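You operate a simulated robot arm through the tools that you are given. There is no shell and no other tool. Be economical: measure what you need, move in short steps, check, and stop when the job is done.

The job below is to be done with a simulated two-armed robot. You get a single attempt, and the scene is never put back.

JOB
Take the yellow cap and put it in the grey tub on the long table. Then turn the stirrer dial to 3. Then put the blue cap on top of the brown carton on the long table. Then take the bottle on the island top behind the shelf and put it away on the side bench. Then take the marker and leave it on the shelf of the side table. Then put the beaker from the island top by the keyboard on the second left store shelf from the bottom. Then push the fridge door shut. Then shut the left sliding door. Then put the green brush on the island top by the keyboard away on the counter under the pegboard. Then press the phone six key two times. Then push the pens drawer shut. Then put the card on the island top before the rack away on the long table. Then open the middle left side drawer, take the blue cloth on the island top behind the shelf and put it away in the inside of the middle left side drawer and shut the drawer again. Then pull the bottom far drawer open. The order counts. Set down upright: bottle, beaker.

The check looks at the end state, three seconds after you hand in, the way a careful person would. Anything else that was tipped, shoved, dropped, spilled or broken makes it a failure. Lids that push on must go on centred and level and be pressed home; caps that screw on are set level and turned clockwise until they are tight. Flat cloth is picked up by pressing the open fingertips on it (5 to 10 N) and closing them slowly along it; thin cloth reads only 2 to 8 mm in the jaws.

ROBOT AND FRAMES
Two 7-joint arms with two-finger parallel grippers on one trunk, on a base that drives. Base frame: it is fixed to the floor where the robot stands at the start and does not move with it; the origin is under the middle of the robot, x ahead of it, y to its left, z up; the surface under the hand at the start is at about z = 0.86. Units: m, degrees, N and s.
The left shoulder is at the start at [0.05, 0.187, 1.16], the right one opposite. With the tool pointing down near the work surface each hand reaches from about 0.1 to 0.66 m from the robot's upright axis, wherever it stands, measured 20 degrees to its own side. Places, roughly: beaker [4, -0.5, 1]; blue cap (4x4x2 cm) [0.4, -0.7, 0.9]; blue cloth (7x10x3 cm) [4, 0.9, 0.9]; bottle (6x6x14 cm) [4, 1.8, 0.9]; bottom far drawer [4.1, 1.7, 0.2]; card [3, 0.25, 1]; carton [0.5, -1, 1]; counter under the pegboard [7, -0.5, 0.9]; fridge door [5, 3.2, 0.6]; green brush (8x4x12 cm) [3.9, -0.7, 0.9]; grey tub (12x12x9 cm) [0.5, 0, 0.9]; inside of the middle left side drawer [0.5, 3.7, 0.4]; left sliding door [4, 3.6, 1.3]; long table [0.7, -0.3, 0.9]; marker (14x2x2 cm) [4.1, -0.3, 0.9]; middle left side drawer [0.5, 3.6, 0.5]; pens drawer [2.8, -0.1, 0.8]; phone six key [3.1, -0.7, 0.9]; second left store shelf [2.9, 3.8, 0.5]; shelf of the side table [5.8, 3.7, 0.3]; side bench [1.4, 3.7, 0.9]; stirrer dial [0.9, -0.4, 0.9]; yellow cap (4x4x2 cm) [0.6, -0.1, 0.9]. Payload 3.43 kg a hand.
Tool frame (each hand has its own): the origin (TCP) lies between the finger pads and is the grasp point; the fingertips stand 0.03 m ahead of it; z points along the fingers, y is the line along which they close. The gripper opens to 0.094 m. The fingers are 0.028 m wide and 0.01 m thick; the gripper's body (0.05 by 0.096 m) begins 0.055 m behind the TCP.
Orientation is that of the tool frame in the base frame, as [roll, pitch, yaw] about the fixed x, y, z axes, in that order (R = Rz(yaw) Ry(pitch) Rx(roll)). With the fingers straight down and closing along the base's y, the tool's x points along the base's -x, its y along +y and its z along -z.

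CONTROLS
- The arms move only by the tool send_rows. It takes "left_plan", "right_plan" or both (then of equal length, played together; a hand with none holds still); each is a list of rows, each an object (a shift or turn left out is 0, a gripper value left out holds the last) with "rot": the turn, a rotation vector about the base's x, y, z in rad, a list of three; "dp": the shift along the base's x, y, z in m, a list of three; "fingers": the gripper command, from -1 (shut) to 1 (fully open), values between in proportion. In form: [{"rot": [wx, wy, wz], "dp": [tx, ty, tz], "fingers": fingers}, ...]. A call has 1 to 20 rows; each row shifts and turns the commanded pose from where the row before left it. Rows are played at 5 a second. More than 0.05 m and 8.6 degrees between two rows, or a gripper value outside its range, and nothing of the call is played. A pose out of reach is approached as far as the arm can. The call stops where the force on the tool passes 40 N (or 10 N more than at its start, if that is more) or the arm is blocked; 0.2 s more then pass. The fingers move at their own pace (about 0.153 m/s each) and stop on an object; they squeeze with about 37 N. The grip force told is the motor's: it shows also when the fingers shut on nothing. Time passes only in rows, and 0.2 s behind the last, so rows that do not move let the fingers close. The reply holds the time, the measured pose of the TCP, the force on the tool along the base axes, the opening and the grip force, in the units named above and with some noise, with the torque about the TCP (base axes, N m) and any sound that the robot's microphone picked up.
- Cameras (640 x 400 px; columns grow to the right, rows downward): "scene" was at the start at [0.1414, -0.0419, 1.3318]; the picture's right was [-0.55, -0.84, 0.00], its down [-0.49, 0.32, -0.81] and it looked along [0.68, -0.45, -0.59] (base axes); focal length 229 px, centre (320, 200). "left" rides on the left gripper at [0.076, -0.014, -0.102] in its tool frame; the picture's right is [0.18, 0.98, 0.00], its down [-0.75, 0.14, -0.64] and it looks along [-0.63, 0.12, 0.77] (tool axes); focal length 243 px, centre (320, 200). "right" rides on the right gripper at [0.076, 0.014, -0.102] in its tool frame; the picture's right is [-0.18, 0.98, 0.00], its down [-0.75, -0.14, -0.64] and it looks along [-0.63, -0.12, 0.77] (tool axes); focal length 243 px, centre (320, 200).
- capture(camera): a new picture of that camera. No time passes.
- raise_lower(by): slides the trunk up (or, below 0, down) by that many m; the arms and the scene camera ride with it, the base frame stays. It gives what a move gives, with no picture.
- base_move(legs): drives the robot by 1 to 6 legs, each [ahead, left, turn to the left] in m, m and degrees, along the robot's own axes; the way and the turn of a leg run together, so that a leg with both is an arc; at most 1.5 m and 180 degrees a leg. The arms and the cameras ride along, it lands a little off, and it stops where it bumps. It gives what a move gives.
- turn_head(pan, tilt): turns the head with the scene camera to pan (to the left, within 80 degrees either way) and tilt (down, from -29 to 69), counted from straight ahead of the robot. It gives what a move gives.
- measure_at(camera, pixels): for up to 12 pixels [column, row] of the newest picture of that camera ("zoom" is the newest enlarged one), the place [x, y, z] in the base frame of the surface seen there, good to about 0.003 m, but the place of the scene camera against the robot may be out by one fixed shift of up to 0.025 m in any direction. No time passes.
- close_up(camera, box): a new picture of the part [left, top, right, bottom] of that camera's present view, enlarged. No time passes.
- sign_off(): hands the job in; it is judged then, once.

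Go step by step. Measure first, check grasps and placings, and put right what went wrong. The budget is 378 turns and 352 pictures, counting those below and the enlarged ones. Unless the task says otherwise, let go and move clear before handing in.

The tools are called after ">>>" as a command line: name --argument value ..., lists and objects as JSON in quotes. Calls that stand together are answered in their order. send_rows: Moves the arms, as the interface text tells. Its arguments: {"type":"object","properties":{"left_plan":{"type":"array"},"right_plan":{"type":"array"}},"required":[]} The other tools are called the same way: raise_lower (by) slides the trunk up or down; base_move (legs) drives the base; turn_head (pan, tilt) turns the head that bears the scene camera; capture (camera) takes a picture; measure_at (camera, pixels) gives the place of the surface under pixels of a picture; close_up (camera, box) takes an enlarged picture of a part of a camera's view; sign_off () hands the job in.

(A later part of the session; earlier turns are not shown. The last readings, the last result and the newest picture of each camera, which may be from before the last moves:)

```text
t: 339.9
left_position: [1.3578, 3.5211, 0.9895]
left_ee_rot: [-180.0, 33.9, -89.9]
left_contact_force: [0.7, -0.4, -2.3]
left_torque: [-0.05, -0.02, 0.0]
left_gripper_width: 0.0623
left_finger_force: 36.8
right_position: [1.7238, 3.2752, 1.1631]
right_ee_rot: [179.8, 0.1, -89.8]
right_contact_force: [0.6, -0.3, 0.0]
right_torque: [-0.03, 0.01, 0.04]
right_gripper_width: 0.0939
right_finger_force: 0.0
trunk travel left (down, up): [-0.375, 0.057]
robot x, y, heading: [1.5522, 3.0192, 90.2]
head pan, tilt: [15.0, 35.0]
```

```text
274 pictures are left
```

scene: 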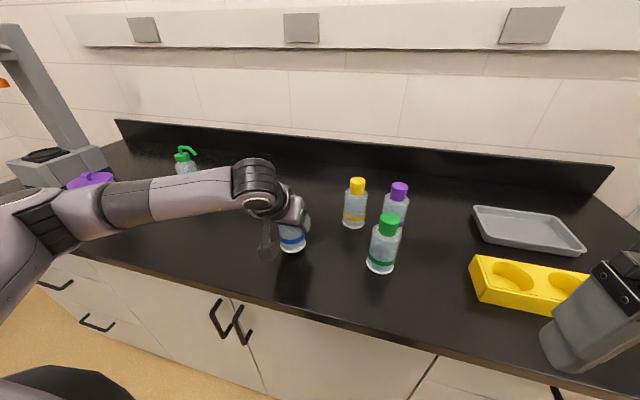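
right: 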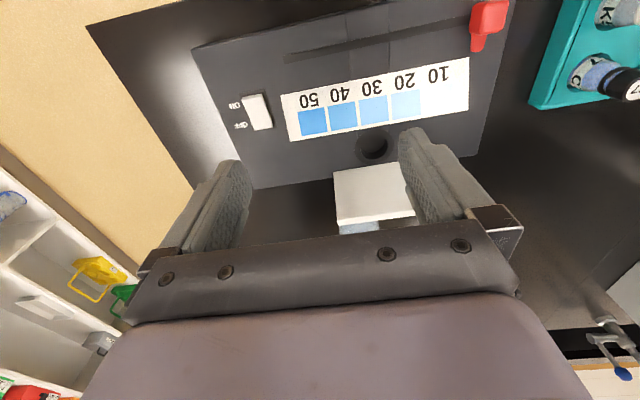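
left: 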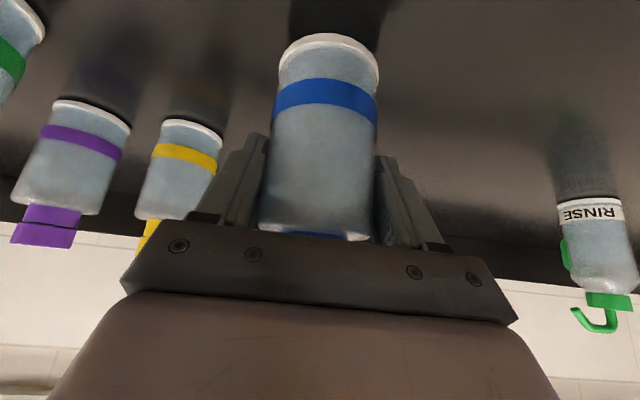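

Bottle is just above the bench and upright. I lower in small steps until contact.

>>> send_rows --left_plan '[{"dp": [0, 0, -0.006]}, {"dp": [0, 0, -0.004]}, {"dp": [0, 0, -0.003]}, {}]'

```text
t: 340.9
left_position: [1.3575, 3.5204, 0.978]
left_ee_rot: [-180.0, 34.0, -89.9]
left_contact_force: [-0.2, 0.2, -2.3]
left_torque: [-0.01, 0.01, 0.01]
left_gripper_width: 0.0623
left_finger_force: 37.0
right_position: [1.7224, 3.2756, 1.1611]
right_ee_rot: [180.0, 0.2, -89.8]
right_contact_force: [0.1, -0.7, 0.1]
right_torque: [-0.01, -0.01, -0.02]
right_gripper_width: 0.0938
right_finger_force: 0.0
trunk travel left (down, up): [-0.375, 0.057]
robot x, y, heading: [1.5473, 3.0168, 90.1]
head pan, tilt: [15.0, 35.0]
```

>>> send_rows --left_plan '[{"dp": [0, 0, -0.002]}, {"dp": [0, 0, -0.002]}, {}]'

```text
t: 341.7
left_position: [1.3573, 3.5205, 0.9775]
left_ee_rot: [-180.0, 34.4, -89.7]
left_contact_force: [-1.2, -1.5, 15.6]
left_torque: [0.32, 0.47, 0.09]
left_gripper_width: 0.0625
left_finger_force: 36.8
right_position: [1.7222, 3.2738, 1.1617]
right_ee_rot: [179.9, 0.3, -89.7]
right_contact_force: [0.4, -0.2, 0.5]
right_torque: [0.02, 0.03, -0.01]
right_gripper_width: 0.0941
right_finger_force: 0.1
trunk travel left (down, up): [-0.375, 0.057]
robot x, y, heading: [1.5485, 3.02, 90.1]
head pan, tilt: [15.0, 35.0]
```

Contact (15.6 N). I open and withdraw back along the tool axis.

>>> send_rows --left_plan '[{"fingers": 0.45}, {"fingers": 0.6}, {}, {"dp": [0, -0.022, 0.033]}, {"dp": [0, -0.022, 0.033]}, {"dp": [0, -0.022, 0.033]}, {"dp": [0, -0.022, 0.033]}, {"dp": [0, -0.022, 0.033]}, {}]'

>>> capture --camera "left"

```text
t: 343.7
left_position: [1.3559, 3.41, 1.1383]
left_ee_rot: [-179.9, 34.1, -89.8]
left_contact_force: [0.1, -0.3, -0.2]
left_torque: [-0.03, 0.0, 0.03]
left_gripper_width: 0.0752
left_finger_force: 0.1
right_position: [1.7231, 3.2754, 1.1625]
right_ee_rot: [179.9, 0.1, -89.7]
right_contact_force: [-0.4, 0.2, 0.0]
right_torque: [0.03, 0.0, -0.01]
right_gripper_width: 0.0938
right_finger_force: 0.1
trunk travel left (down, up): [-0.375, 0.057]
robot x, y, heading: [1.5489, 3.0201, 90.2]
head pan, tilt: [15.0, 35.0]
```

```text
273 pictures are left
```

left: 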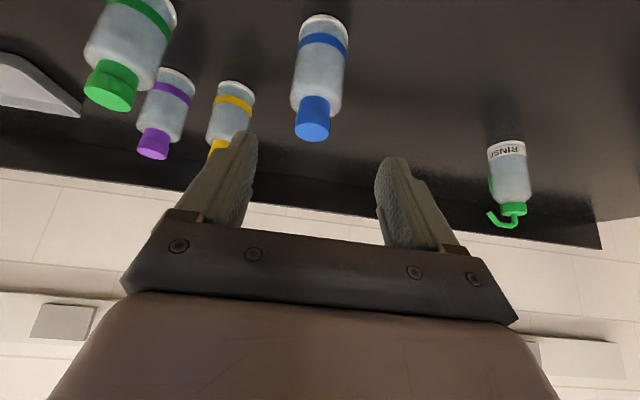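

Bottle stands upright on the bench. I untilt the left hand and drive to the island's far side near y≈−0.3 for the marker.

>>> send_rows --left_plan '[{"rot": [-0.148, 0, 0], "dp": [0, -0.01, 0.01]}, {"rot": [-0.148, 0, 0], "dp": [-0.01, -0.02, 0.01]}, {"rot": [-0.148, 0, 0], "dp": [-0.02, -0.02, 0.01]}, {"rot": [-0.148, 0, 0], "dp": [-0.03, -0.03, 0]}, {"fingers": 1}]'

>>> base_move --legs '[[-0.42, 0, 0], [0, 0, -90], [1.5, 0, 0], [1.5, 0, 0], [0.17, 0, 0], [0, -1.5, 0]]'

>>> base_move --legs '[[0, -1.4, 0], [0, 0, 180]]'

>>> turn_head --pan 0 --tilt 40

>>> capture --camera "scene"

```text
t: 344.9
left_position: [1.2966, 3.3302, 1.1677]
left_ee_rot: [179.9, 0.0, -89.8]
left_contact_force: [-0.3, 0.6, 0.2]
left_torque: [-0.02, 0.03, 0.0]
left_gripper_width: 0.0937
left_finger_force: 0.1
right_position: [1.7233, 3.2748, 1.1626]
right_ee_rot: [179.9, 0.2, -89.7]
right_contact_force: [1.1, 0.4, 0.5]
right_torque: [-0.02, 0.0, 0.03]
right_gripper_width: 0.094
right_finger_force: 0.0
trunk travel left (down, up): [-0.375, 0.057]
robot x, y, heading: [1.548, 3.0182, 90.0]
head pan, tilt: [15.0, 35.0]
```

```text
t: 379.5
left_position: [5.0109, 1.2853, 1.1693]
left_ee_rot: [179.9, 0.1, 178.9]
left_contact_force: [-0.4, -0.1, -0.4]
left_torque: [-0.01, 0.03, 0.0]
left_gripper_width: 0.0941
left_finger_force: 0.1
right_position: [4.9458, 0.8621, 1.1622]
right_ee_rot: [179.8, 0.2, 178.9]
right_contact_force: [0.4, -0.2, -0.3]
right_torque: [0.03, 0.01, -0.01]
right_gripper_width: 0.094
right_finger_force: 0.0
trunk travel left (down, up): [-0.375, 0.057]
robot x, y, heading: [4.6909, 1.0409, -1.1]
head pan, tilt: [15.0, 35.0]
```

```text
t: 399.2
left_position: [4.3444, -0.5993, 1.1684]
left_ee_rot: [179.8, 0.1, -1.3]
left_contact_force: [-1.3, -0.2, -0.4]
left_torque: [0.0, 0.0, 0.0]
left_gripper_width: 0.0939
left_finger_force: 0.1
right_position: [4.4114, -0.1742, 1.1627]
right_ee_rot: [179.9, 0.1, -1.1]
right_contact_force: [0.0, 0.5, -0.1]
right_torque: [0.0, -0.03, 0.01]
right_gripper_width: 0.0938
right_finger_force: 0.0
trunk travel left (down, up): [-0.375, 0.057]
robot x, y, heading: [4.662, -0.3553, 179.0]
head pan, tilt: [15.0, 35.0]
```

```text
t: 400.0
left_position: [4.3465, -0.5985, 1.1683]
left_ee_rot: [180.0, 0.1, -1.1]
left_contact_force: [0.0, 0.1, -0.3]
left_torque: [0.02, 0.0, -0.01]
left_gripper_width: 0.0941
left_finger_force: 0.1
right_position: [4.4117, -0.175, 1.1617]
right_ee_rot: [179.9, 0.1, -1.1]
right_contact_force: [0.4, 0.8, -0.2]
right_torque: [0.0, 0.02, 0.02]
right_gripper_width: 0.0941
right_finger_force: 0.1
trunk travel left (down, up): [-0.375, 0.057]
robot x, y, heading: [4.6658, -0.3518, 178.7]
head pan, tilt: [0.0, 40.0]
```

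```text
272 pictures are left
```

scene: 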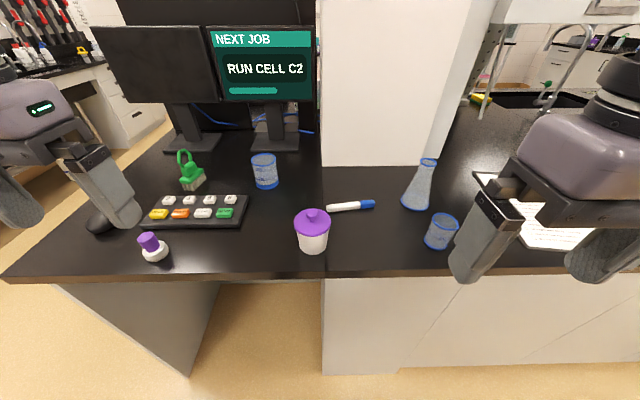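

>>> measure_at --camera "scene" --pixels '[[330, 208], [350, 206], [372, 204], [265, 158], [265, 185], [190, 185], [187, 160], [320, 275], [150, 275], [310, 225], [418, 200], [440, 230]]'

>>> capture --camera "right"

```text
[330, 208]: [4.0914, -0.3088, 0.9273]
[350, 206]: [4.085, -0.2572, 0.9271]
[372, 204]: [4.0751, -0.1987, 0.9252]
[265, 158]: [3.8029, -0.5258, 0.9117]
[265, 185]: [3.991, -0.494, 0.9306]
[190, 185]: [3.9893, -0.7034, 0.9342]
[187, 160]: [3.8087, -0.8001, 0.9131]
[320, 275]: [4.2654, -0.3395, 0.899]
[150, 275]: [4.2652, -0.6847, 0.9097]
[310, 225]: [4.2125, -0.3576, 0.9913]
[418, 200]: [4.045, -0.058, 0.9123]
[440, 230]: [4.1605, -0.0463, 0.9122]
```

```text
271 pictures are left
```

right: 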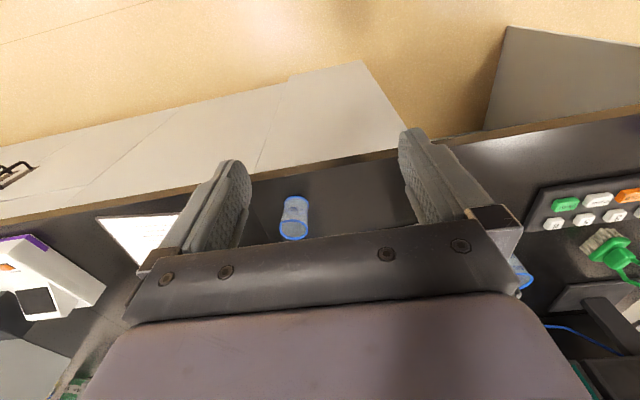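

Marker lies along y at x≈4.085, y −0.31…−0.19. I align the base, then yaw the right hand 90° above it.

>>> base_move --legs '[[0.05, 0.09, 1.2]]'

>>> send_rows --right_plan '[{"rot": [0, 0, 0.1428], "dp": [-0.02, 0, -0.008]}, {"rot": [0, 0, 0.1428], "dp": [-0.02, 0, -0.008]}, {"rot": [0, 0, 0.1428], "dp": [-0.02, 0, -0.008]}, {"rot": [0, 0, 0.1428], "dp": [-0.02, 0, -0.008]}, {"rot": [0, 0, 0.1428], "dp": [-0.02, 0, -0.008]}, {"rot": [0, 0, 0.1428], "dp": [-0.02, 0, -0.008]}, {"rot": [0, 0, 0.1428], "dp": [-0.02, 0, -0.008]}, {"rot": [0, 0, 0.1428], "dp": [-0.02, 0, -0.008]}, {"rot": [0, 0, 0.1428], "dp": [-0.02, 0, -0.008]}, {"rot": [0, 0, 0.1428], "dp": [-0.02, 0, -0.008]}, {"rot": [0, 0, 0.1428], "dp": [-0.02, 0, -0.008]}, {}]'

>>> capture --camera "right"

```text
t: 401.4
left_position: [4.2993, -0.6955, 1.1681]
left_ee_rot: [180.0, 0.1, -0.1]
left_contact_force: [0.0, 1.1, -0.3]
left_torque: [0.0, -0.01, 0.0]
left_gripper_width: 0.0941
left_finger_force: 0.1
right_position: [4.3585, -0.2698, 1.1627]
right_ee_rot: [179.9, 0.3, 0.0]
right_contact_force: [-0.5, 0.1, -0.1]
right_torque: [0.05, -0.01, 0.0]
right_gripper_width: 0.0943
right_finger_force: 0.1
trunk travel left (down, up): [-0.375, 0.057]
robot x, y, heading: [4.6159, -0.4456, 180.1]
head pan, tilt: [0.0, 40.0]
```

```text
t: 404.1
left_position: [4.3, -0.6935, 1.1695]
left_ee_rot: [179.9, 0.1, -0.1]
left_contact_force: [-0.3, 0.4, -0.7]
left_torque: [0.02, 0.0, 0.05]
left_gripper_width: 0.0942
left_finger_force: 0.0
right_position: [4.3294, -0.3344, 1.0776]
right_ee_rot: [-179.0, 0.3, 87.1]
right_contact_force: [0.0, 0.8, 0.1]
right_torque: [-0.04, 0.02, 0.02]
right_gripper_width: 0.094
right_finger_force: 0.1
right hand out of reach, approached as far as the arm can: row 8, 9, 10, 11
trunk travel left (down, up): [-0.375, 0.057]
robot x, y, heading: [4.6126, -0.4433, 180.1]
head pan, tilt: [0.0, 40.0]
```

```text
270 pictures are left
```

right: 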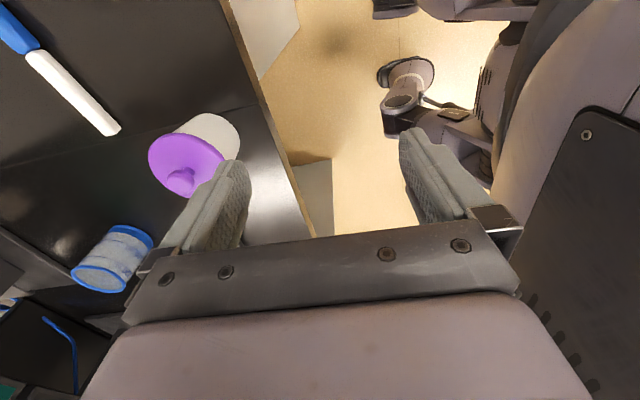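

That direction runs into limits. I rotate back and go the other way (−90°).

>>> send_rows --right_plan '[{"rot": [0, 0, -0.145], "dp": [0.003, 0.005, 0.008]}, {"rot": [0, 0, -0.145], "dp": [0, 0.005, 0.008]}, {"rot": [0, 0, -0.145], "dp": [0, 0.005, 0.008]}, {"rot": [0, 0, -0.145], "dp": [0, 0.005, 0.008]}, {"rot": [0, 0, -0.145], "dp": [0, 0.005, 0.008]}, {"rot": [0, 0, -0.145], "dp": [0, 0.005, 0.008]}, {"rot": [0, 0, -0.145], "dp": [0, 0.005, 0.005]}, {"rot": [0, 0, -0.145], "dp": [0, 0.005, 0]}, {"rot": [0, 0, -0.145], "dp": [0, 0.005, 0]}, {"rot": [0, 0, -0.145], "dp": [0, 0.005, 0]}, {"rot": [0, 0, -0.145]}, {"rot": [0, 0, -0.145]}, {"rot": [0, 0, -0.145]}, {"rot": [0, 0, -0.145]}, {"rot": [0, 0, -0.145]}, {"rot": [0, 0, -0.145]}, {"rot": [0, 0, -0.145]}, {"rot": [0, 0, -0.145]}, {"rot": [0, 0, -0.145]}, {"rot": [0, 0, -0.145]}]'

>>> send_rows --right_plan '[{"rot": [0, 0, -0.145]}, {"rot": [0, 0, -0.053]}, {"dp": [-0.03, 0, -0.01]}, {"dp": [-0.03, 0, -0.01]}, {"dp": [-0.03, 0, -0.01]}, {"dp": [-0.03, 0, -0.01]}, {"dp": [-0.03, 0, -0.01]}, {"dp": [-0.03, 0, -0.01]}, {}]'

>>> capture --camera "right"

```text
t: 408.2
left_position: [4.3004, -0.6947, 1.1685]
left_ee_rot: [179.9, 0.0, -0.1]
left_contact_force: [0.6, 0.3, 0.3]
left_torque: [-0.03, -0.02, 0.01]
left_gripper_width: 0.0937
left_finger_force: 0.0
right_position: [4.3323, -0.2842, 1.1311]
right_ee_rot: [-179.1, 0.2, -79.4]
right_contact_force: [1.0, 0.8, 0.0]
right_torque: [0.02, -0.02, -0.03]
right_gripper_width: 0.0941
right_finger_force: 0.0
trunk travel left (down, up): [-0.375, 0.057]
robot x, y, heading: [4.6148, -0.4431, 180.1]
head pan, tilt: [0.0, 40.0]
```

```text
t: 410.2
left_position: [4.2994, -0.6937, 1.1687]
left_ee_rot: [179.9, 0.2, -0.1]
left_contact_force: [0.1, -0.5, 0.4]
left_torque: [0.0, 0.04, 0.05]
left_gripper_width: 0.094
left_finger_force: 0.0
right_position: [4.1571, -0.2758, 1.0702]
right_ee_rot: [-179.1, 0.3, -90.5]
right_contact_force: [-0.1, -0.3, 0.0]
right_torque: [0.0, 0.0, -0.02]
right_gripper_width: 0.0937
right_finger_force: 0.1
right hand out of reach, approached as far as the arm can: row 8
trunk travel left (down, up): [-0.375, 0.057]
robot x, y, heading: [4.6126, -0.4428, 179.8]
head pan, tilt: [0.0, 40.0]
```

```text
269 pictures are left
```

right: 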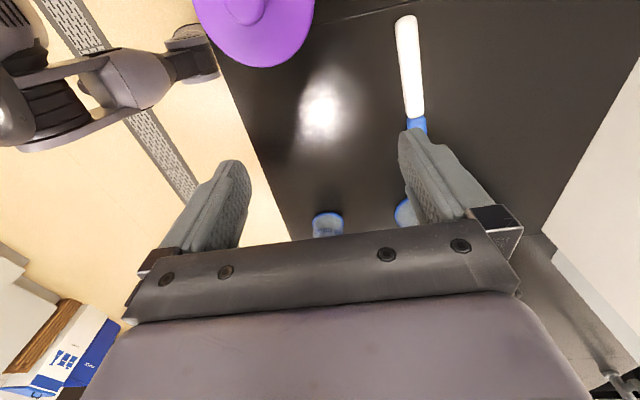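

Reach at −90° yaw is short by 7 cm. I raise the trunk and use a smaller yaw (about −50°), then try for the marker centre.

>>> raise_lower --by 0.055

>>> send_rows --right_plan '[{"rot": [0, 0, 0.14]}, {"rot": [0, 0, 0.14]}, {"rot": [0, 0, 0.14]}, {"rot": [0, 0, 0.14]}, {"rot": [0, 0, 0.14]}, {"dp": [-0.02, 0.005, -0.03]}, {"dp": [-0.02, 0.005, -0.03]}, {"dp": [-0.02, 0.005, -0.03]}, {"dp": [-0.012, 0.005, -0.02]}, {}]'

>>> capture --camera "right"

```text
t: 411.2
left_position: [4.3001, -0.6943, 1.2227]
left_ee_rot: [180.0, 0.0, -0.2]
left_contact_force: [-1.2, 0.0, -0.3]
left_torque: [0.01, 0.02, 0.04]
left_gripper_width: 0.0941
left_finger_force: 0.0
right_position: [4.1584, -0.2789, 1.1256]
right_ee_rot: [-179.1, 0.2, -90.6]
right_contact_force: [-0.3, 1.2, -0.3]
right_torque: [0.0, -0.03, 0.0]
right_gripper_width: 0.0939
right_finger_force: 0.1
trunk travel left (down, up): [-0.43, 0.002]
robot x, y, heading: [4.6183, -0.4488, 180.3]
head pan, tilt: [0.0, 40.0]
```

```text
t: 413.4
left_position: [4.2997, -0.6955, 1.2239]
left_ee_rot: [179.8, 0.2, -0.1]
left_contact_force: [-0.5, 0.3, -0.5]
left_torque: [-0.03, -0.01, 0.0]
left_gripper_width: 0.094
left_finger_force: 0.1
right_position: [4.1205, -0.2222, 1.0268]
right_ee_rot: [-179.3, 0.2, -50.4]
right_contact_force: [0.0, -0.1, -1.2]
right_torque: [0.0, -0.02, 0.01]
right_gripper_width: 0.094
right_finger_force: 0.0
right hand out of reach, approached as far as the arm can: row 6, 7, 8, 9
trunk travel left (down, up): [-0.43, 0.002]
robot x, y, heading: [4.6108, -0.4404, 179.8]
head pan, tilt: [0.0, 40.0]
```

```text
268 pictures are left
```

right: 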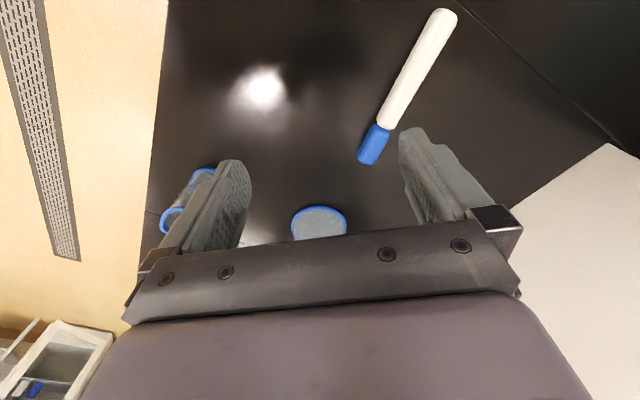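

>>> measure_at --camera "right" --pixels '[[444, 15], [383, 125], [368, 155], [415, 70], [400, 95], [300, 120], [320, 225]]'

>>> send_rows --right_plan '[{"rot": [0.107, 0.09, 0]}, {"rot": [0.107, 0.09, 0]}, {"rot": [0.107, 0.09, 0]}, {"dp": [-0.012, -0.008, 0], "fingers": 0.2}, {"dp": [-0.012, -0.008, 0]}, {"dp": [-0.012, -0.008, 0]}, {}]'

>>> capture --camera "right"

```text
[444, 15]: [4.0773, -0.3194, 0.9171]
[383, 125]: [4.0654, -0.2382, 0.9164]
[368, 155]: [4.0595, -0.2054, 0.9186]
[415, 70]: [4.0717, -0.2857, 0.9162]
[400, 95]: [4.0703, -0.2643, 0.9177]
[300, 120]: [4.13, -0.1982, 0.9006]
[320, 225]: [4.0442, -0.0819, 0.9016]
```

```text
t: 415.0
left_position: [4.3006, -0.695, 1.2239]
left_ee_rot: [180.0, 0.1, -0.1]
left_contact_force: [0.2, -0.2, 0.0]
left_torque: [0.01, -0.01, -0.05]
left_gripper_width: 0.0938
left_finger_force: 0.1
right_position: [4.1152, -0.2036, 1.0455]
right_ee_rot: [-179.4, 24.2, -50.5]
right_contact_force: [0.2, 0.6, -0.1]
right_torque: [-0.03, 0.0, 0.01]
right_gripper_width: 0.0566
right_finger_force: 0.0
right hand out of reach, approached as far as the arm can: row 2, 3, 4, 5, 6
trunk travel left (down, up): [-0.43, 0.002]
robot x, y, heading: [4.6175, -0.4437, 179.9]
head pan, tilt: [0.0, 40.0]
```

```text
267 pictures are left
```

right: 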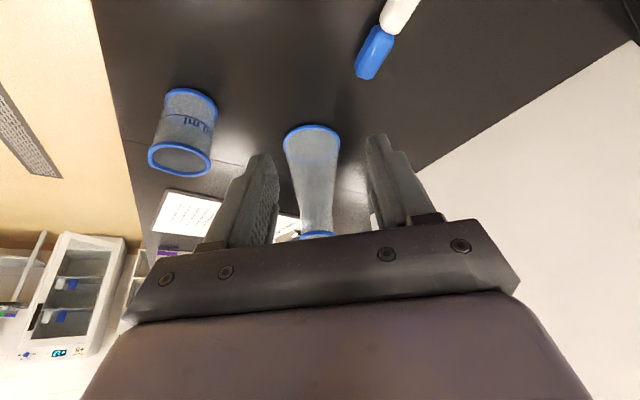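

Yaw/tilt combos are limited. Better: stand sideways (facing −y) beside the island, so the hand's neutral yaw closes across the marker. I untwist the hand, lower the trunk and reposition.

>>> send_rows --right_plan '[{"rot": [-0.107, -0.09, 0], "dp": [0.02, 0, 0.02]}, {"rot": [-0.107, -0.09, 0], "dp": [0.03, 0, 0.02]}, {"rot": [-0.107, -0.09, 0], "dp": [0.03, 0, 0.02]}, {"rot": [0, 0, 0.1455], "dp": [0.03, 0, 0.02]}, {"rot": [0, 0, 0.1455], "dp": [0.03, 0, 0.02]}, {"rot": [0, 0, 0.1455], "dp": [0.03, 0, 0.02]}, {"rot": [0, 0, 0.1455], "dp": [0.03, -0.01, 0.02]}, {"rot": [0, 0, 0.1455], "dp": [0.02, -0.02, 0.02]}, {"rot": [0, 0, 0.1455], "dp": [0.02, -0.02, 0.02]}, {"fingers": 1}]'

>>> raise_lower --by -0.055

>>> base_move --legs '[[-0.2, 0, 0], [0, 0, 90], [-0.58, 0, 0], [0, -0.22, 0]]'

>>> turn_head --pan -35 --tilt 45

>>> capture --camera "scene"

>>> capture --camera "right"

```text
t: 417.2
left_position: [4.2986, -0.6937, 1.2243]
left_ee_rot: [179.9, 0.0, -0.1]
left_contact_force: [0.2, -0.5, -0.1]
left_torque: [0.02, -0.01, 0.04]
left_gripper_width: 0.0941
left_finger_force: 0.1
right_position: [4.3545, -0.2534, 1.2255]
right_ee_rot: [-179.0, 0.2, -0.2]
right_contact_force: [0.0, 0.7, -0.1]
right_torque: [-0.02, -0.02, 0.01]
right_gripper_width: 0.0941
right_finger_force: 0.2
trunk travel left (down, up): [-0.43, 0.002]
robot x, y, heading: [4.6117, -0.4453, 180.1]
head pan, tilt: [0.0, 40.0]
```

```text
t: 418.2
left_position: [4.3004, -0.6946, 1.1694]
left_ee_rot: [179.8, 0.1, -0.1]
left_contact_force: [-0.3, -0.3, -0.3]
left_torque: [0.03, 0.04, -0.01]
left_gripper_width: 0.0941
left_finger_force: 0.1
right_position: [4.3547, -0.2554, 1.1717]
right_ee_rot: [-179.2, 0.1, -0.4]
right_contact_force: [-0.6, -0.3, -0.1]
right_torque: [0.02, -0.01, 0.01]
right_gripper_width: 0.0942
right_finger_force: 0.0
trunk travel left (down, up): [-0.375, 0.057]
robot x, y, heading: [4.6117, -0.4434, 179.9]
head pan, tilt: [0.0, 40.0]
```

```text
t: 428.6
left_position: [4.845, -0.1781, 1.1687]
left_ee_rot: [179.9, 0.1, 90.4]
left_contact_force: [-0.7, 0.6, 0.4]
left_torque: [0.0, -0.03, 0.01]
left_gripper_width: 0.0941
left_finger_force: 0.0
right_position: [4.4027, -0.128, 1.1708]
right_ee_rot: [-179.1, 0.2, 90.1]
right_contact_force: [0.3, 0.1, -0.2]
right_torque: [-0.03, 0.0, 0.0]
right_gripper_width: 0.0942
right_finger_force: 0.0
trunk travel left (down, up): [-0.375, 0.057]
robot x, y, heading: [4.5893, 0.1353, -89.5]
head pan, tilt: [0.0, 40.0]
```

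```text
t: 429.7
left_position: [4.8441, -0.1781, 1.1682]
left_ee_rot: [179.9, 0.1, 90.3]
left_contact_force: [0.5, -0.4, -0.1]
left_torque: [-0.04, 0.0, 0.01]
left_gripper_width: 0.094
left_finger_force: 0.0
right_position: [4.4036, -0.1273, 1.1703]
right_ee_rot: [-179.2, 0.3, 90.1]
right_contact_force: [0.3, -0.1, 0.5]
right_torque: [0.01, 0.04, 0.07]
right_gripper_width: 0.0941
right_finger_force: 0.0
trunk travel left (down, up): [-0.375, 0.057]
robot x, y, heading: [4.5904, 0.1325, -89.7]
head pan, tilt: [-35.0, 45.0]
```

```text
266 pictures are left
```

scene: 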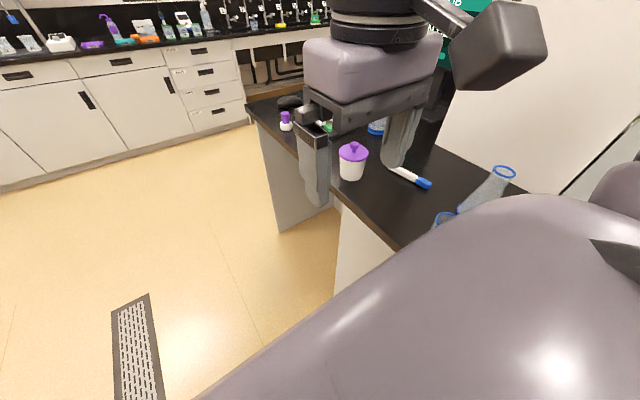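

```text
265 pictures are left
```

right: 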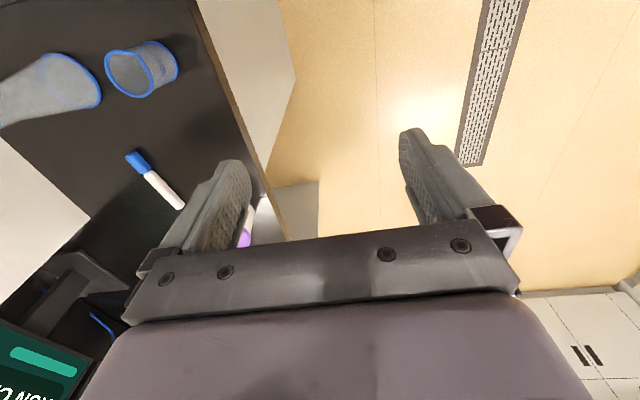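

>>> send_rows --right_plan '[{"dp": [-0.037, -0.0145, 0]}, {"dp": [-0.037, -0.0145, 0]}, {"dp": [-0.037, -0.0145, 0]}, {"dp": [-0.037, -0.0145, 0]}, {"dp": [-0.037, -0.0145, 0]}, {"dp": [-0.037, -0.0145, 0]}, {"dp": [-0.037, -0.0145, -0.01]}, {"dp": [-0.037, -0.0145, -0.01]}, {"dp": [-0.037, -0.0145, -0.01]}, {"dp": [0, 0, -0.04]}, {}]'

>>> capture --camera "right"

```text
t: 432.1
left_position: [4.8444, -0.1784, 1.1691]
left_ee_rot: [179.8, 0.2, 90.4]
left_contact_force: [-1.0, -0.1, 0.3]
left_torque: [0.02, -0.03, 0.03]
left_gripper_width: 0.0939
left_finger_force: 0.1
right_position: [4.0685, -0.2584, 1.1006]
right_ee_rot: [-179.1, 0.2, 90.2]
right_contact_force: [0.4, -0.3, -0.1]
right_torque: [0.01, -0.01, -0.03]
right_gripper_width: 0.094
right_finger_force: 0.1
right hand out of reach, approached as far as the arm can: row 9
trunk travel left (down, up): [-0.375, 0.057]
robot x, y, heading: [4.5909, 0.1359, -89.4]
head pan, tilt: [-35.0, 45.0]
```

```text
264 pictures are left
```

right: 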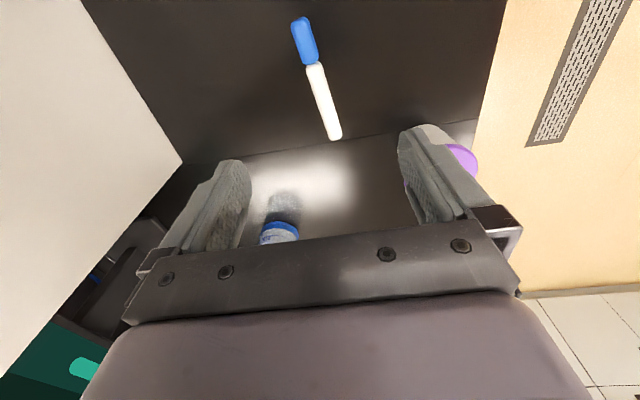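

>>> measure_at --camera "right" --pixels '[[300, 25], [312, 62], [325, 100], [335, 135], [318, 80], [463, 160], [280, 230]]'

```text
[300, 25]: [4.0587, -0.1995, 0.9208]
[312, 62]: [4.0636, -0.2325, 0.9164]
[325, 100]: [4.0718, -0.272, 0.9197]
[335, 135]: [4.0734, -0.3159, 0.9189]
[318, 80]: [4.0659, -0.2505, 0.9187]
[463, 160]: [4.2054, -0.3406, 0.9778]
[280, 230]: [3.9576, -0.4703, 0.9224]
```

>>> send_rows --right_plan '[{"dp": [-0.002, 0, -0.045], "fingers": 0.2}, {"dp": [0, 0, -0.045]}, {"dp": [0, 0, -0.045]}, {"dp": [0, 0, -0.03]}, {}, {"fingers": -0.4}, {"fingers": -1}, {}, {}]'

>>> capture --camera "right"

```text
t: 434.1
left_position: [4.8456, -0.1787, 1.1683]
left_ee_rot: [179.9, 0.1, 90.3]
left_contact_force: [0.6, 0.7, -0.4]
left_torque: [-0.02, 0.01, -0.02]
left_gripper_width: 0.0937
left_finger_force: 0.0
right_position: [4.0691, -0.2578, 0.9367]
right_ee_rot: [-179.2, 0.2, 90.0]
right_contact_force: [0.0, -0.2, 0.8]
right_torque: [0.0, 0.02, 0.0]
right_gripper_width: 0.0165
right_finger_force: 36.4
trunk travel left (down, up): [-0.375, 0.057]
robot x, y, heading: [4.5918, 0.1336, -89.7]
head pan, tilt: [-35.0, 45.0]
```

```text
263 pictures are left
```

right: 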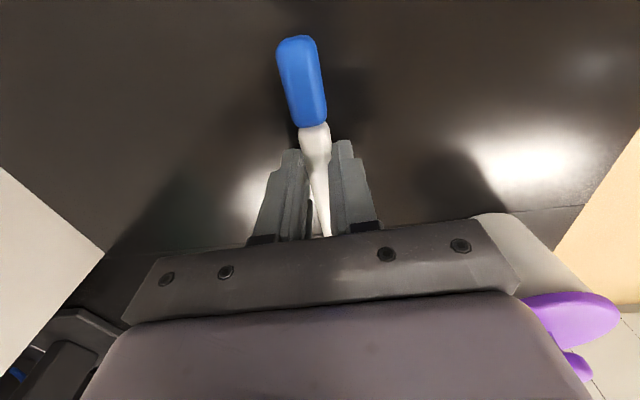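

Marker gripped (16.5 mm). I lift, retract, and drive toward the fridge/side table area to look.

>>> send_rows --right_plan '[{"dp": [0, 0, 0.045]}, {"dp": [0, 0, 0.045]}, {"dp": [0, 0, 0.045]}, {"dp": [0, 0, 0.045]}, {"dp": [0, 0, 0.045]}, {"dp": [0.037, 0.0145, 0.01]}, {"dp": [0.037, 0.0145, 0]}, {"dp": [0.037, 0.0145, 0]}, {"dp": [0.037, 0.0145, 0]}, {"dp": [0.037, 0.0145, 0]}, {"dp": [0.037, 0.0145, 0]}, {"dp": [0.037, 0.0145, 0]}, {"dp": [0.037, 0.0145, 0]}, {"dp": [0.037, 0.0145, 0]}]'

>>> base_move --legs '[[0, 0.75, 0], [0, 0, 180], [1.5, 0, 0], [0.2, 0, 0]]'

>>> turn_head --pan 0 --tilt 25

>>> capture --camera "scene"

```text
t: 437.1
left_position: [4.846, -0.1771, 1.1683]
left_ee_rot: [179.9, 0.1, 90.4]
left_contact_force: [0.2, -0.5, -0.1]
left_torque: [-0.02, 0.01, -0.01]
left_gripper_width: 0.094
left_finger_force: 0.0
right_position: [4.4011, -0.1135, 1.1503]
right_ee_rot: [-179.1, 0.2, 90.1]
right_contact_force: [-0.1, 0.1, 0.1]
right_torque: [0.03, 0.01, 0.0]
right_gripper_width: 0.0165
right_finger_force: 36.9
right hand out of reach, approached as far as the arm can: row 5
trunk travel left (down, up): [-0.375, 0.057]
robot x, y, heading: [4.5926, 0.1341, -89.4]
head pan, tilt: [-35.0, 45.0]
```

```text
t: 459.6
left_position: [5.1012, 2.1512, 1.169]
left_ee_rot: [179.9, -0.1, -90.1]
left_contact_force: [0.6, 0.2, -0.4]
left_torque: [0.02, 0.01, 0.02]
left_gripper_width: 0.0939
left_finger_force: 0.1
right_position: [5.5468, 2.0828, 1.15]
right_ee_rot: [-179.1, 0.3, -90.5]
right_contact_force: [0.0, 0.0, 0.4]
right_torque: [0.03, 0.0, -0.01]
right_gripper_width: 0.0162
right_finger_force: 37.3
trunk travel left (down, up): [-0.375, 0.057]
robot x, y, heading: [5.3533, 1.8339, 89.9]
head pan, tilt: [-35.0, 45.0]
```

```text
t: 460.6
left_position: [5.1025, 2.1506, 1.1688]
left_ee_rot: [180.0, 0.1, -90.2]
left_contact_force: [-0.1, -0.7, -0.5]
left_torque: [0.01, 0.03, -0.01]
left_gripper_width: 0.094
left_finger_force: 0.0
right_position: [5.5478, 2.0804, 1.1499]
right_ee_rot: [-179.0, 0.2, -90.5]
right_contact_force: [0.5, -1.1, 0.2]
right_torque: [-0.03, 0.03, 0.0]
right_gripper_width: 0.0165
right_finger_force: 36.7
trunk travel left (down, up): [-0.375, 0.057]
robot x, y, heading: [5.3513, 1.8375, 89.8]
head pan, tilt: [0.0, 25.0]
```

```text
262 pictures are left
```

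scene: 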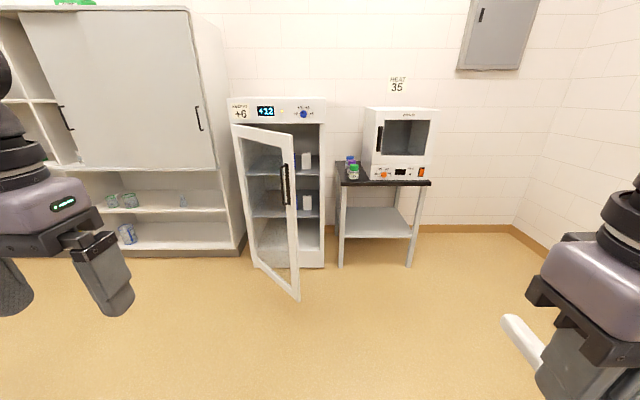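

>>> measure_at --camera "scene" --pixels '[[345, 238], [410, 238], [350, 210], [400, 210], [340, 265], [410, 265], [380, 184], [297, 295], [255, 265], [323, 262], [295, 220], [286, 180]]'

>>> close_up --camera "scene" --box '[220, 90, 450, 290]'

```text
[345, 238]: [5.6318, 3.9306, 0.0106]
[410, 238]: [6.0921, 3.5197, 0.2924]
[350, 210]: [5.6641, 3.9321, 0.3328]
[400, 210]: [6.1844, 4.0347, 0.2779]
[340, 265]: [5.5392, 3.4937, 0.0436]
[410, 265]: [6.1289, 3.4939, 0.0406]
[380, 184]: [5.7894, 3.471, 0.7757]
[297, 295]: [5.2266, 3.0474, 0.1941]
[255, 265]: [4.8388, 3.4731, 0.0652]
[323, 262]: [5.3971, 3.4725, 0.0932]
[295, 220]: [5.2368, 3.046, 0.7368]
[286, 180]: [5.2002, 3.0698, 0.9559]
```

```text
2.00 times, centred on (335, 190) of scene
```

zoom: 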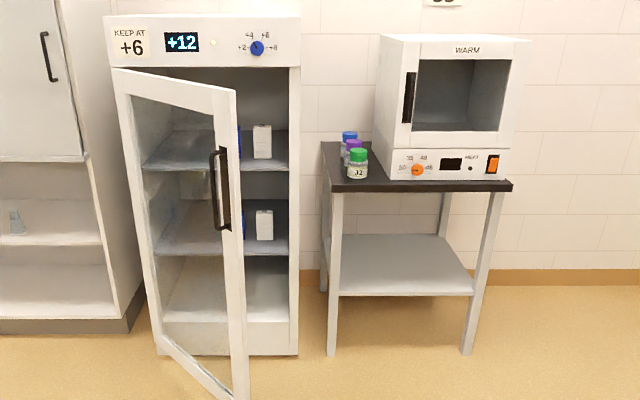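

Side table: x 5.54–6.13, front y≈3.47, shelf z≈0.28; fridge door tip at (5.23,3.05). I pull the left hand in, drive to about (5.82,2.85), and look with the right hand.

>>> send_rows --left_plan '[{"dp": [-0.02, -0.035, 0]}, {"dp": [-0.02, -0.035, 0]}, {"dp": [-0.02, -0.035, 0]}, {"dp": [-0.02, -0.03, 0]}, {}]'

>>> base_move --legs '[[0, -0.48, 0], [1.0, 0, 0]]'

>>> turn_head --pan -5 --tilt 50

>>> capture --camera "scene"

>>> capture --camera "right"

```text
t: 461.8
left_position: [5.0352, 2.0226, 1.1644]
left_ee_rot: [179.9, 0.0, -90.3]
left_contact_force: [-0.3, 0.0, -0.7]
left_torque: [-0.04, -0.04, 0.0]
left_gripper_width: 0.0938
left_finger_force: 0.1
left hand out of reach, approached as far as the arm can: row 4
right_position: [5.5468, 2.0824, 1.1505]
right_ee_rot: [-179.1, 0.1, -90.6]
right_contact_force: [0.7, 0.2, -0.1]
right_torque: [-0.01, -0.02, 0.0]
right_gripper_width: 0.0162
right_finger_force: 37.2
trunk travel left (down, up): [-0.375, 0.057]
robot x, y, heading: [5.3521, 1.8394, 89.7]
head pan, tilt: [0.0, 25.0]
```

```text
t: 471.3
left_position: [5.5142, 3.0153, 1.1642]
left_ee_rot: [179.9, 0.0, -89.9]
left_contact_force: [-0.1, -0.3, -1.2]
left_torque: [0.01, 0.02, -0.02]
left_gripper_width: 0.094
left_finger_force: 0.0
right_position: [6.0244, 3.0772, 1.1495]
right_ee_rot: [-179.2, 0.2, -90.1]
right_contact_force: [-0.1, 0.6, -0.2]
right_torque: [0.01, -0.01, 0.04]
right_gripper_width: 0.0163
right_finger_force: 36.6
trunk travel left (down, up): [-0.375, 0.057]
robot x, y, heading: [5.8287, 2.837, 90.1]
head pan, tilt: [0.0, 25.0]
```

```text
t: 472.2
left_position: [5.512, 3.0154, 1.1647]
left_ee_rot: [179.9, 0.1, -89.8]
left_contact_force: [1.3, 0.1, 0.2]
left_torque: [0.02, -0.02, 0.01]
left_gripper_width: 0.0943
left_finger_force: 0.0
right_position: [6.0237, 3.0779, 1.1497]
right_ee_rot: [-179.2, 0.1, -90.1]
right_contact_force: [-0.3, -0.6, 0.4]
right_torque: [0.02, -0.03, -0.01]
right_gripper_width: 0.0164
right_finger_force: 37.2
trunk travel left (down, up): [-0.375, 0.057]
robot x, y, heading: [5.831, 2.8296, 90.1]
head pan, tilt: [-5.0, 50.0]
```

```text
260 pictures are left
```

scene: 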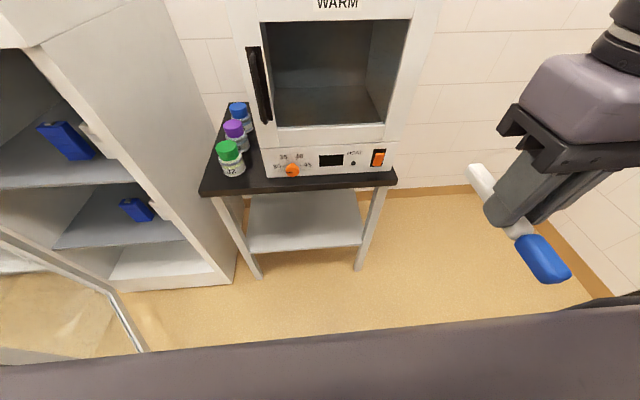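

```text
259 pictures are left
```

right: 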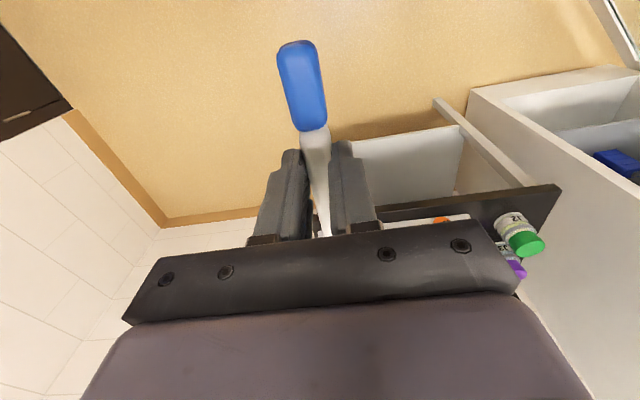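

>>> measure_at --camera "scene" --pixels '[[252, 250], [360, 245], [300, 220], [258, 275], [358, 268], [205, 193], [393, 185], [145, 350], [300, 248], [165, 287]]'

>>> measure_at --camera "right" --pixels '[[430, 160], [456, 130], [370, 145], [440, 105], [400, 180], [550, 190], [390, 212]]'

```text
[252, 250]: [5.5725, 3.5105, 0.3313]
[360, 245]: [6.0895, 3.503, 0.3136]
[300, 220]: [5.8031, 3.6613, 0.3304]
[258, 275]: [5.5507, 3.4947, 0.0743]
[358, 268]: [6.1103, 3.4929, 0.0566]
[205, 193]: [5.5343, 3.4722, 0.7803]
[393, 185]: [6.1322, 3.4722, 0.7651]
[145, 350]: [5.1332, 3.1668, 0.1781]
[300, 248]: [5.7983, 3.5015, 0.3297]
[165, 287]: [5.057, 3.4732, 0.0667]
```

```text
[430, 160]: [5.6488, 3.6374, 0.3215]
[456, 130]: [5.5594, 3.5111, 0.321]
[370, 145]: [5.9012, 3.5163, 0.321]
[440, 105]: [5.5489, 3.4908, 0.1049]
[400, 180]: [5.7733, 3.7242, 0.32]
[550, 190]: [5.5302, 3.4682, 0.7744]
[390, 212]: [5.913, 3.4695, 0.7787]
```

>>> turn_head --pan 70 --tilt 45

>>> capture --camera "scene"

```text
t: 473.6
left_position: [5.5141, 3.0154, 1.1641]
left_ee_rot: [179.8, 0.1, -89.8]
left_contact_force: [-0.1, 0.2, 0.8]
left_torque: [0.0, 0.01, -0.01]
left_gripper_width: 0.0942
left_finger_force: 0.0
right_position: [6.0247, 3.0767, 1.1501]
right_ee_rot: [-179.1, 0.3, -90.1]
right_contact_force: [0.7, -0.7, -0.6]
right_torque: [-0.01, 0.05, 0.02]
right_gripper_width: 0.0163
right_finger_force: 37.0
trunk travel left (down, up): [-0.375, 0.057]
robot x, y, heading: [5.8279, 2.8316, 90.0]
head pan, tilt: [70.0, 45.0]
```

```text
258 pictures are left
```

scene: 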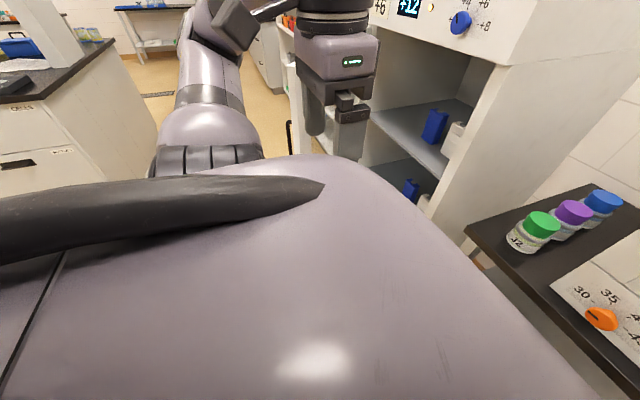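

>>> measure_at --camera "scene" --pixels '[[205, 30], [240, 20], [205, 125], [290, 140], [215, 60], [350, 100], [320, 110]]'

```text
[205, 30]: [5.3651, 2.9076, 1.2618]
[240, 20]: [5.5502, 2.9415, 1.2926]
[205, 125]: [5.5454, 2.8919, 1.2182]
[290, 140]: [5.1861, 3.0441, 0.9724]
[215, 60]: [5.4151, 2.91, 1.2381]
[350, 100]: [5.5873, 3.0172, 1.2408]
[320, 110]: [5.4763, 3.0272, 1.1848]
```

>>> raise_lower --by -0.37

>>> send_rows --right_plan '[{"rot": [0.131, 0, 0], "dp": [-0.012, 0.02, -0.02]}, {"rot": [0.131, 0, 0], "dp": [-0.012, 0.02, -0.03]}, {"rot": [0.131, 0, 0], "dp": [-0.012, 0.02, -0.035]}, {"rot": [0.131, 0, 0], "dp": [-0.012, 0.02, -0.035]}, {"dp": [0, 0.02, -0.04]}, {"dp": [0, 0.02, -0.04]}, {"dp": [0, 0.02, -0.04]}, {"dp": [0, 0, -0.04]}, {"dp": [0, 0, -0.04]}, {}]'

>>> capture --camera "right"

```text
t: 477.2
left_position: [5.5134, 3.0147, 0.7944]
left_ee_rot: [179.8, 0.1, -89.8]
left_contact_force: [0.4, 0.0, -0.9]
left_torque: [0.0, 0.01, 0.01]
left_gripper_width: 0.0937
left_finger_force: 0.0
right_position: [6.0234, 3.078, 0.7816]
right_ee_rot: [-179.1, 0.2, -90.1]
right_contact_force: [0.1, -0.6, 0.2]
right_torque: [-0.01, -0.02, 0.0]
right_gripper_width: 0.0165
right_finger_force: 37.1
trunk travel left (down, up): [-0.005, 0.427]
robot x, y, heading: [5.827, 2.8304, 90.2]
head pan, tilt: [70.0, 45.0]
```

```text
t: 479.4
left_position: [5.5133, 3.0139, 0.7948]
left_ee_rot: [179.8, 0.1, -89.7]
left_contact_force: [0.8, 1.2, 0.7]
left_torque: [0.02, 0.03, -0.01]
left_gripper_width: 0.0939
left_finger_force: 0.1
right_position: [6.0313, 3.2221, 0.5091]
right_ee_rot: [-179.2, 30.2, -90.1]
right_contact_force: [-0.9, 0.9, -0.7]
right_torque: [-0.01, 0.01, 0.0]
right_gripper_width: 0.0165
right_finger_force: 37.6
right hand out of reach, approached as far as the arm can: row 4, 6, 7, 8, 9
trunk travel left (down, up): [-0.005, 0.427]
robot x, y, heading: [5.8318, 2.8327, 90.1]
head pan, tilt: [70.0, 45.0]
```

```text
257 pictures are left
```

right: 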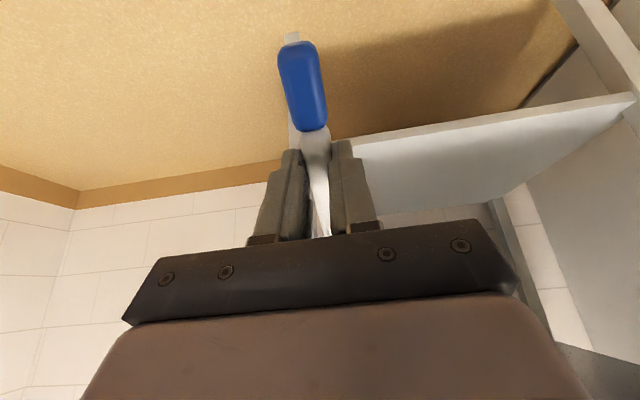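

The arm was too folded; I raise the trunk 0.1, drive ahead 0.2, then move down in front of the table.

>>> raise_lower --by 0.1

>>> base_move --legs '[[0.19, 0, 0]]'

>>> send_rows --right_plan '[{"dp": [-0.02, 0, -0.04]}, {"dp": [-0.02, 0, -0.04]}, {"dp": [-0.01, 0, -0.04]}, {"dp": [0, 0, -0.04]}, {"dp": [0, 0, -0.03]}, {}]'

>>> capture --camera "right"

```text
t: 480.7
left_position: [5.5134, 3.0159, 0.8942]
left_ee_rot: [179.9, 0.1, -89.8]
left_contact_force: [-1.0, 0.2, -0.3]
left_torque: [0.01, 0.01, -0.02]
left_gripper_width: 0.094
left_finger_force: 0.0
right_position: [6.0314, 3.2234, 0.6093]
right_ee_rot: [-179.2, 30.2, -90.0]
right_contact_force: [0.2, -0.7, -1.0]
right_torque: [0.0, 0.03, -0.02]
right_gripper_width: 0.0165
right_finger_force: 37.0
trunk travel left (down, up): [-0.105, 0.327]
robot x, y, heading: [5.8275, 2.8292, 89.9]
head pan, tilt: [70.0, 45.0]
```

```text
t: 482.3
left_position: [5.5133, 3.2035, 0.8949]
left_ee_rot: [179.9, 0.1, -89.6]
left_contact_force: [-0.2, 0.1, 0.6]
left_torque: [-0.03, 0.0, 0.01]
left_gripper_width: 0.0942
left_finger_force: 0.0
right_position: [6.0281, 3.4117, 0.6081]
right_ee_rot: [-179.3, 30.2, -89.9]
right_contact_force: [-0.7, 0.8, 0.2]
right_torque: [-0.01, 0.0, 0.02]
right_gripper_width: 0.0164
right_finger_force: 37.0
trunk travel left (down, up): [-0.105, 0.327]
robot x, y, heading: [5.8263, 3.0208, 90.1]
head pan, tilt: [70.0, 45.0]
```

```text
t: 483.7
left_position: [5.5127, 3.2035, 0.8966]
left_ee_rot: [179.9, 0.0, -89.6]
left_contact_force: [0.7, -1.2, -0.4]
left_torque: [0.0, 0.0, -0.02]
left_gripper_width: 0.0943
left_finger_force: 0.1
right_position: [6.0835, 3.4088, 0.5647]
right_ee_rot: [-179.3, 30.2, -89.9]
right_contact_force: [0.8, 0.3, -0.7]
right_torque: [-0.01, -0.01, -0.03]
right_gripper_width: 0.0165
right_finger_force: 37.1
right hand out of reach, approached as far as the arm can: row 1, 2, 3, 4, 5
trunk travel left (down, up): [-0.105, 0.327]
robot x, y, heading: [5.834, 3.0182, 90.5]
head pan, tilt: [70.0, 45.0]
```

```text
256 pictures are left
```

right: 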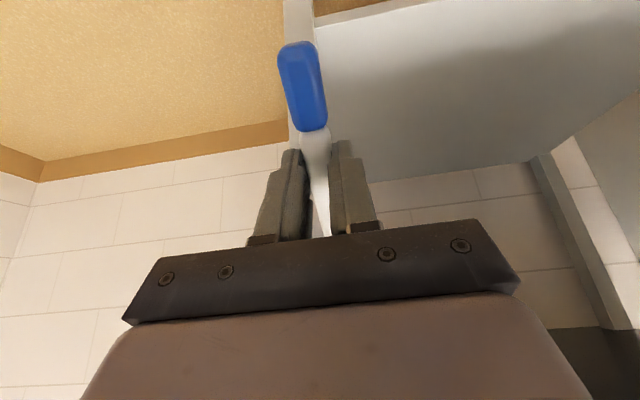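

I test the arm's low workspace in free space: back off, then extend and lower.

>>> base_move --legs '[[-0.4, 0, 0]]'

>>> send_rows --right_plan '[{"dp": [0, 0.04, 0]}, {"dp": [0, 0.04, 0]}, {"dp": [0, 0.04, 0]}, {"dp": [0, 0, -0.04]}, {"dp": [0, 0, -0.04]}, {"dp": [0, 0, -0.04]}, {"dp": [0, 0, -0.04]}, {}]'

>>> turn_head --pan -50 --tilt 45

>>> capture --camera "scene"

```text
t: 486.2
left_position: [5.5149, 2.8054, 0.8942]
left_ee_rot: [179.9, 0.2, -89.6]
left_contact_force: [0.0, 0.2, 0.0]
left_torque: [0.02, 0.0, 0.0]
left_gripper_width: 0.0938
left_finger_force: 0.0
right_position: [6.0858, 3.0116, 0.5659]
right_ee_rot: [-179.3, 30.2, -90.0]
right_contact_force: [0.6, 0.0, 0.2]
right_torque: [-0.02, -0.01, 0.02]
right_gripper_width: 0.0163
right_finger_force: 37.0
trunk travel left (down, up): [-0.105, 0.327]
robot x, y, heading: [5.8304, 2.6182, 90.4]
head pan, tilt: [70.0, 45.0]
```

```text
t: 488.0
left_position: [5.5151, 2.8059, 0.8956]
left_ee_rot: [179.9, 0.2, -89.6]
left_contact_force: [0.2, 0.2, 0.9]
left_torque: [0.01, 0.0, 0.0]
left_gripper_width: 0.094
left_finger_force: 0.0
right_position: [6.1481, 3.0805, 0.5444]
right_ee_rot: [-179.4, 30.3, -90.0]
right_contact_force: [-0.2, 0.2, 0.5]
right_torque: [-0.05, 0.01, -0.01]
right_gripper_width: 0.0165
right_finger_force: 36.4
right hand out of reach, approached as far as the arm can: row 1, 2, 3, 4, 5, 6, 7
trunk travel left (down, up): [-0.105, 0.327]
robot x, y, heading: [5.8338, 2.6258, 90.2]
head pan, tilt: [70.0, 45.0]
```

```text
t: 490.0
left_position: [5.5155, 2.806, 0.8947]
left_ee_rot: [179.9, 0.1, -89.7]
left_contact_force: [-0.1, -0.7, -0.7]
left_torque: [0.02, -0.01, -0.02]
left_gripper_width: 0.0941
left_finger_force: 0.2
right_position: [6.1485, 3.0802, 0.5456]
right_ee_rot: [-179.3, 30.2, -89.9]
right_contact_force: [1.0, 0.5, 0.2]
right_torque: [-0.03, 0.0, 0.01]
right_gripper_width: 0.0163
right_finger_force: 37.6
trunk travel left (down, up): [-0.105, 0.327]
robot x, y, heading: [5.8276, 2.625, 90.3]
head pan, tilt: [-50.0, 45.0]
```

```text
255 pictures are left
```

scene: 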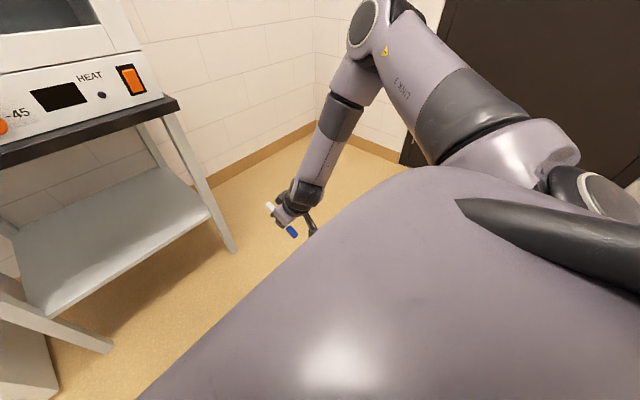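

>>> measure_at --camera "scene" --pixels '[[365, 30], [345, 100], [325, 150], [305, 195], [430, 70], [500, 150], [575, 190], [285, 215]]'

```text
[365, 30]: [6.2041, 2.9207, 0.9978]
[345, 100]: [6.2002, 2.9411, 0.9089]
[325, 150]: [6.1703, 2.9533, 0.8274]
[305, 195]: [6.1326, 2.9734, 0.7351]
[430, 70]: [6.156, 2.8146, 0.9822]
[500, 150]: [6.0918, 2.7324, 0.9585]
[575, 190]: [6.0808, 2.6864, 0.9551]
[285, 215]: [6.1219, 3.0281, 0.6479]
```

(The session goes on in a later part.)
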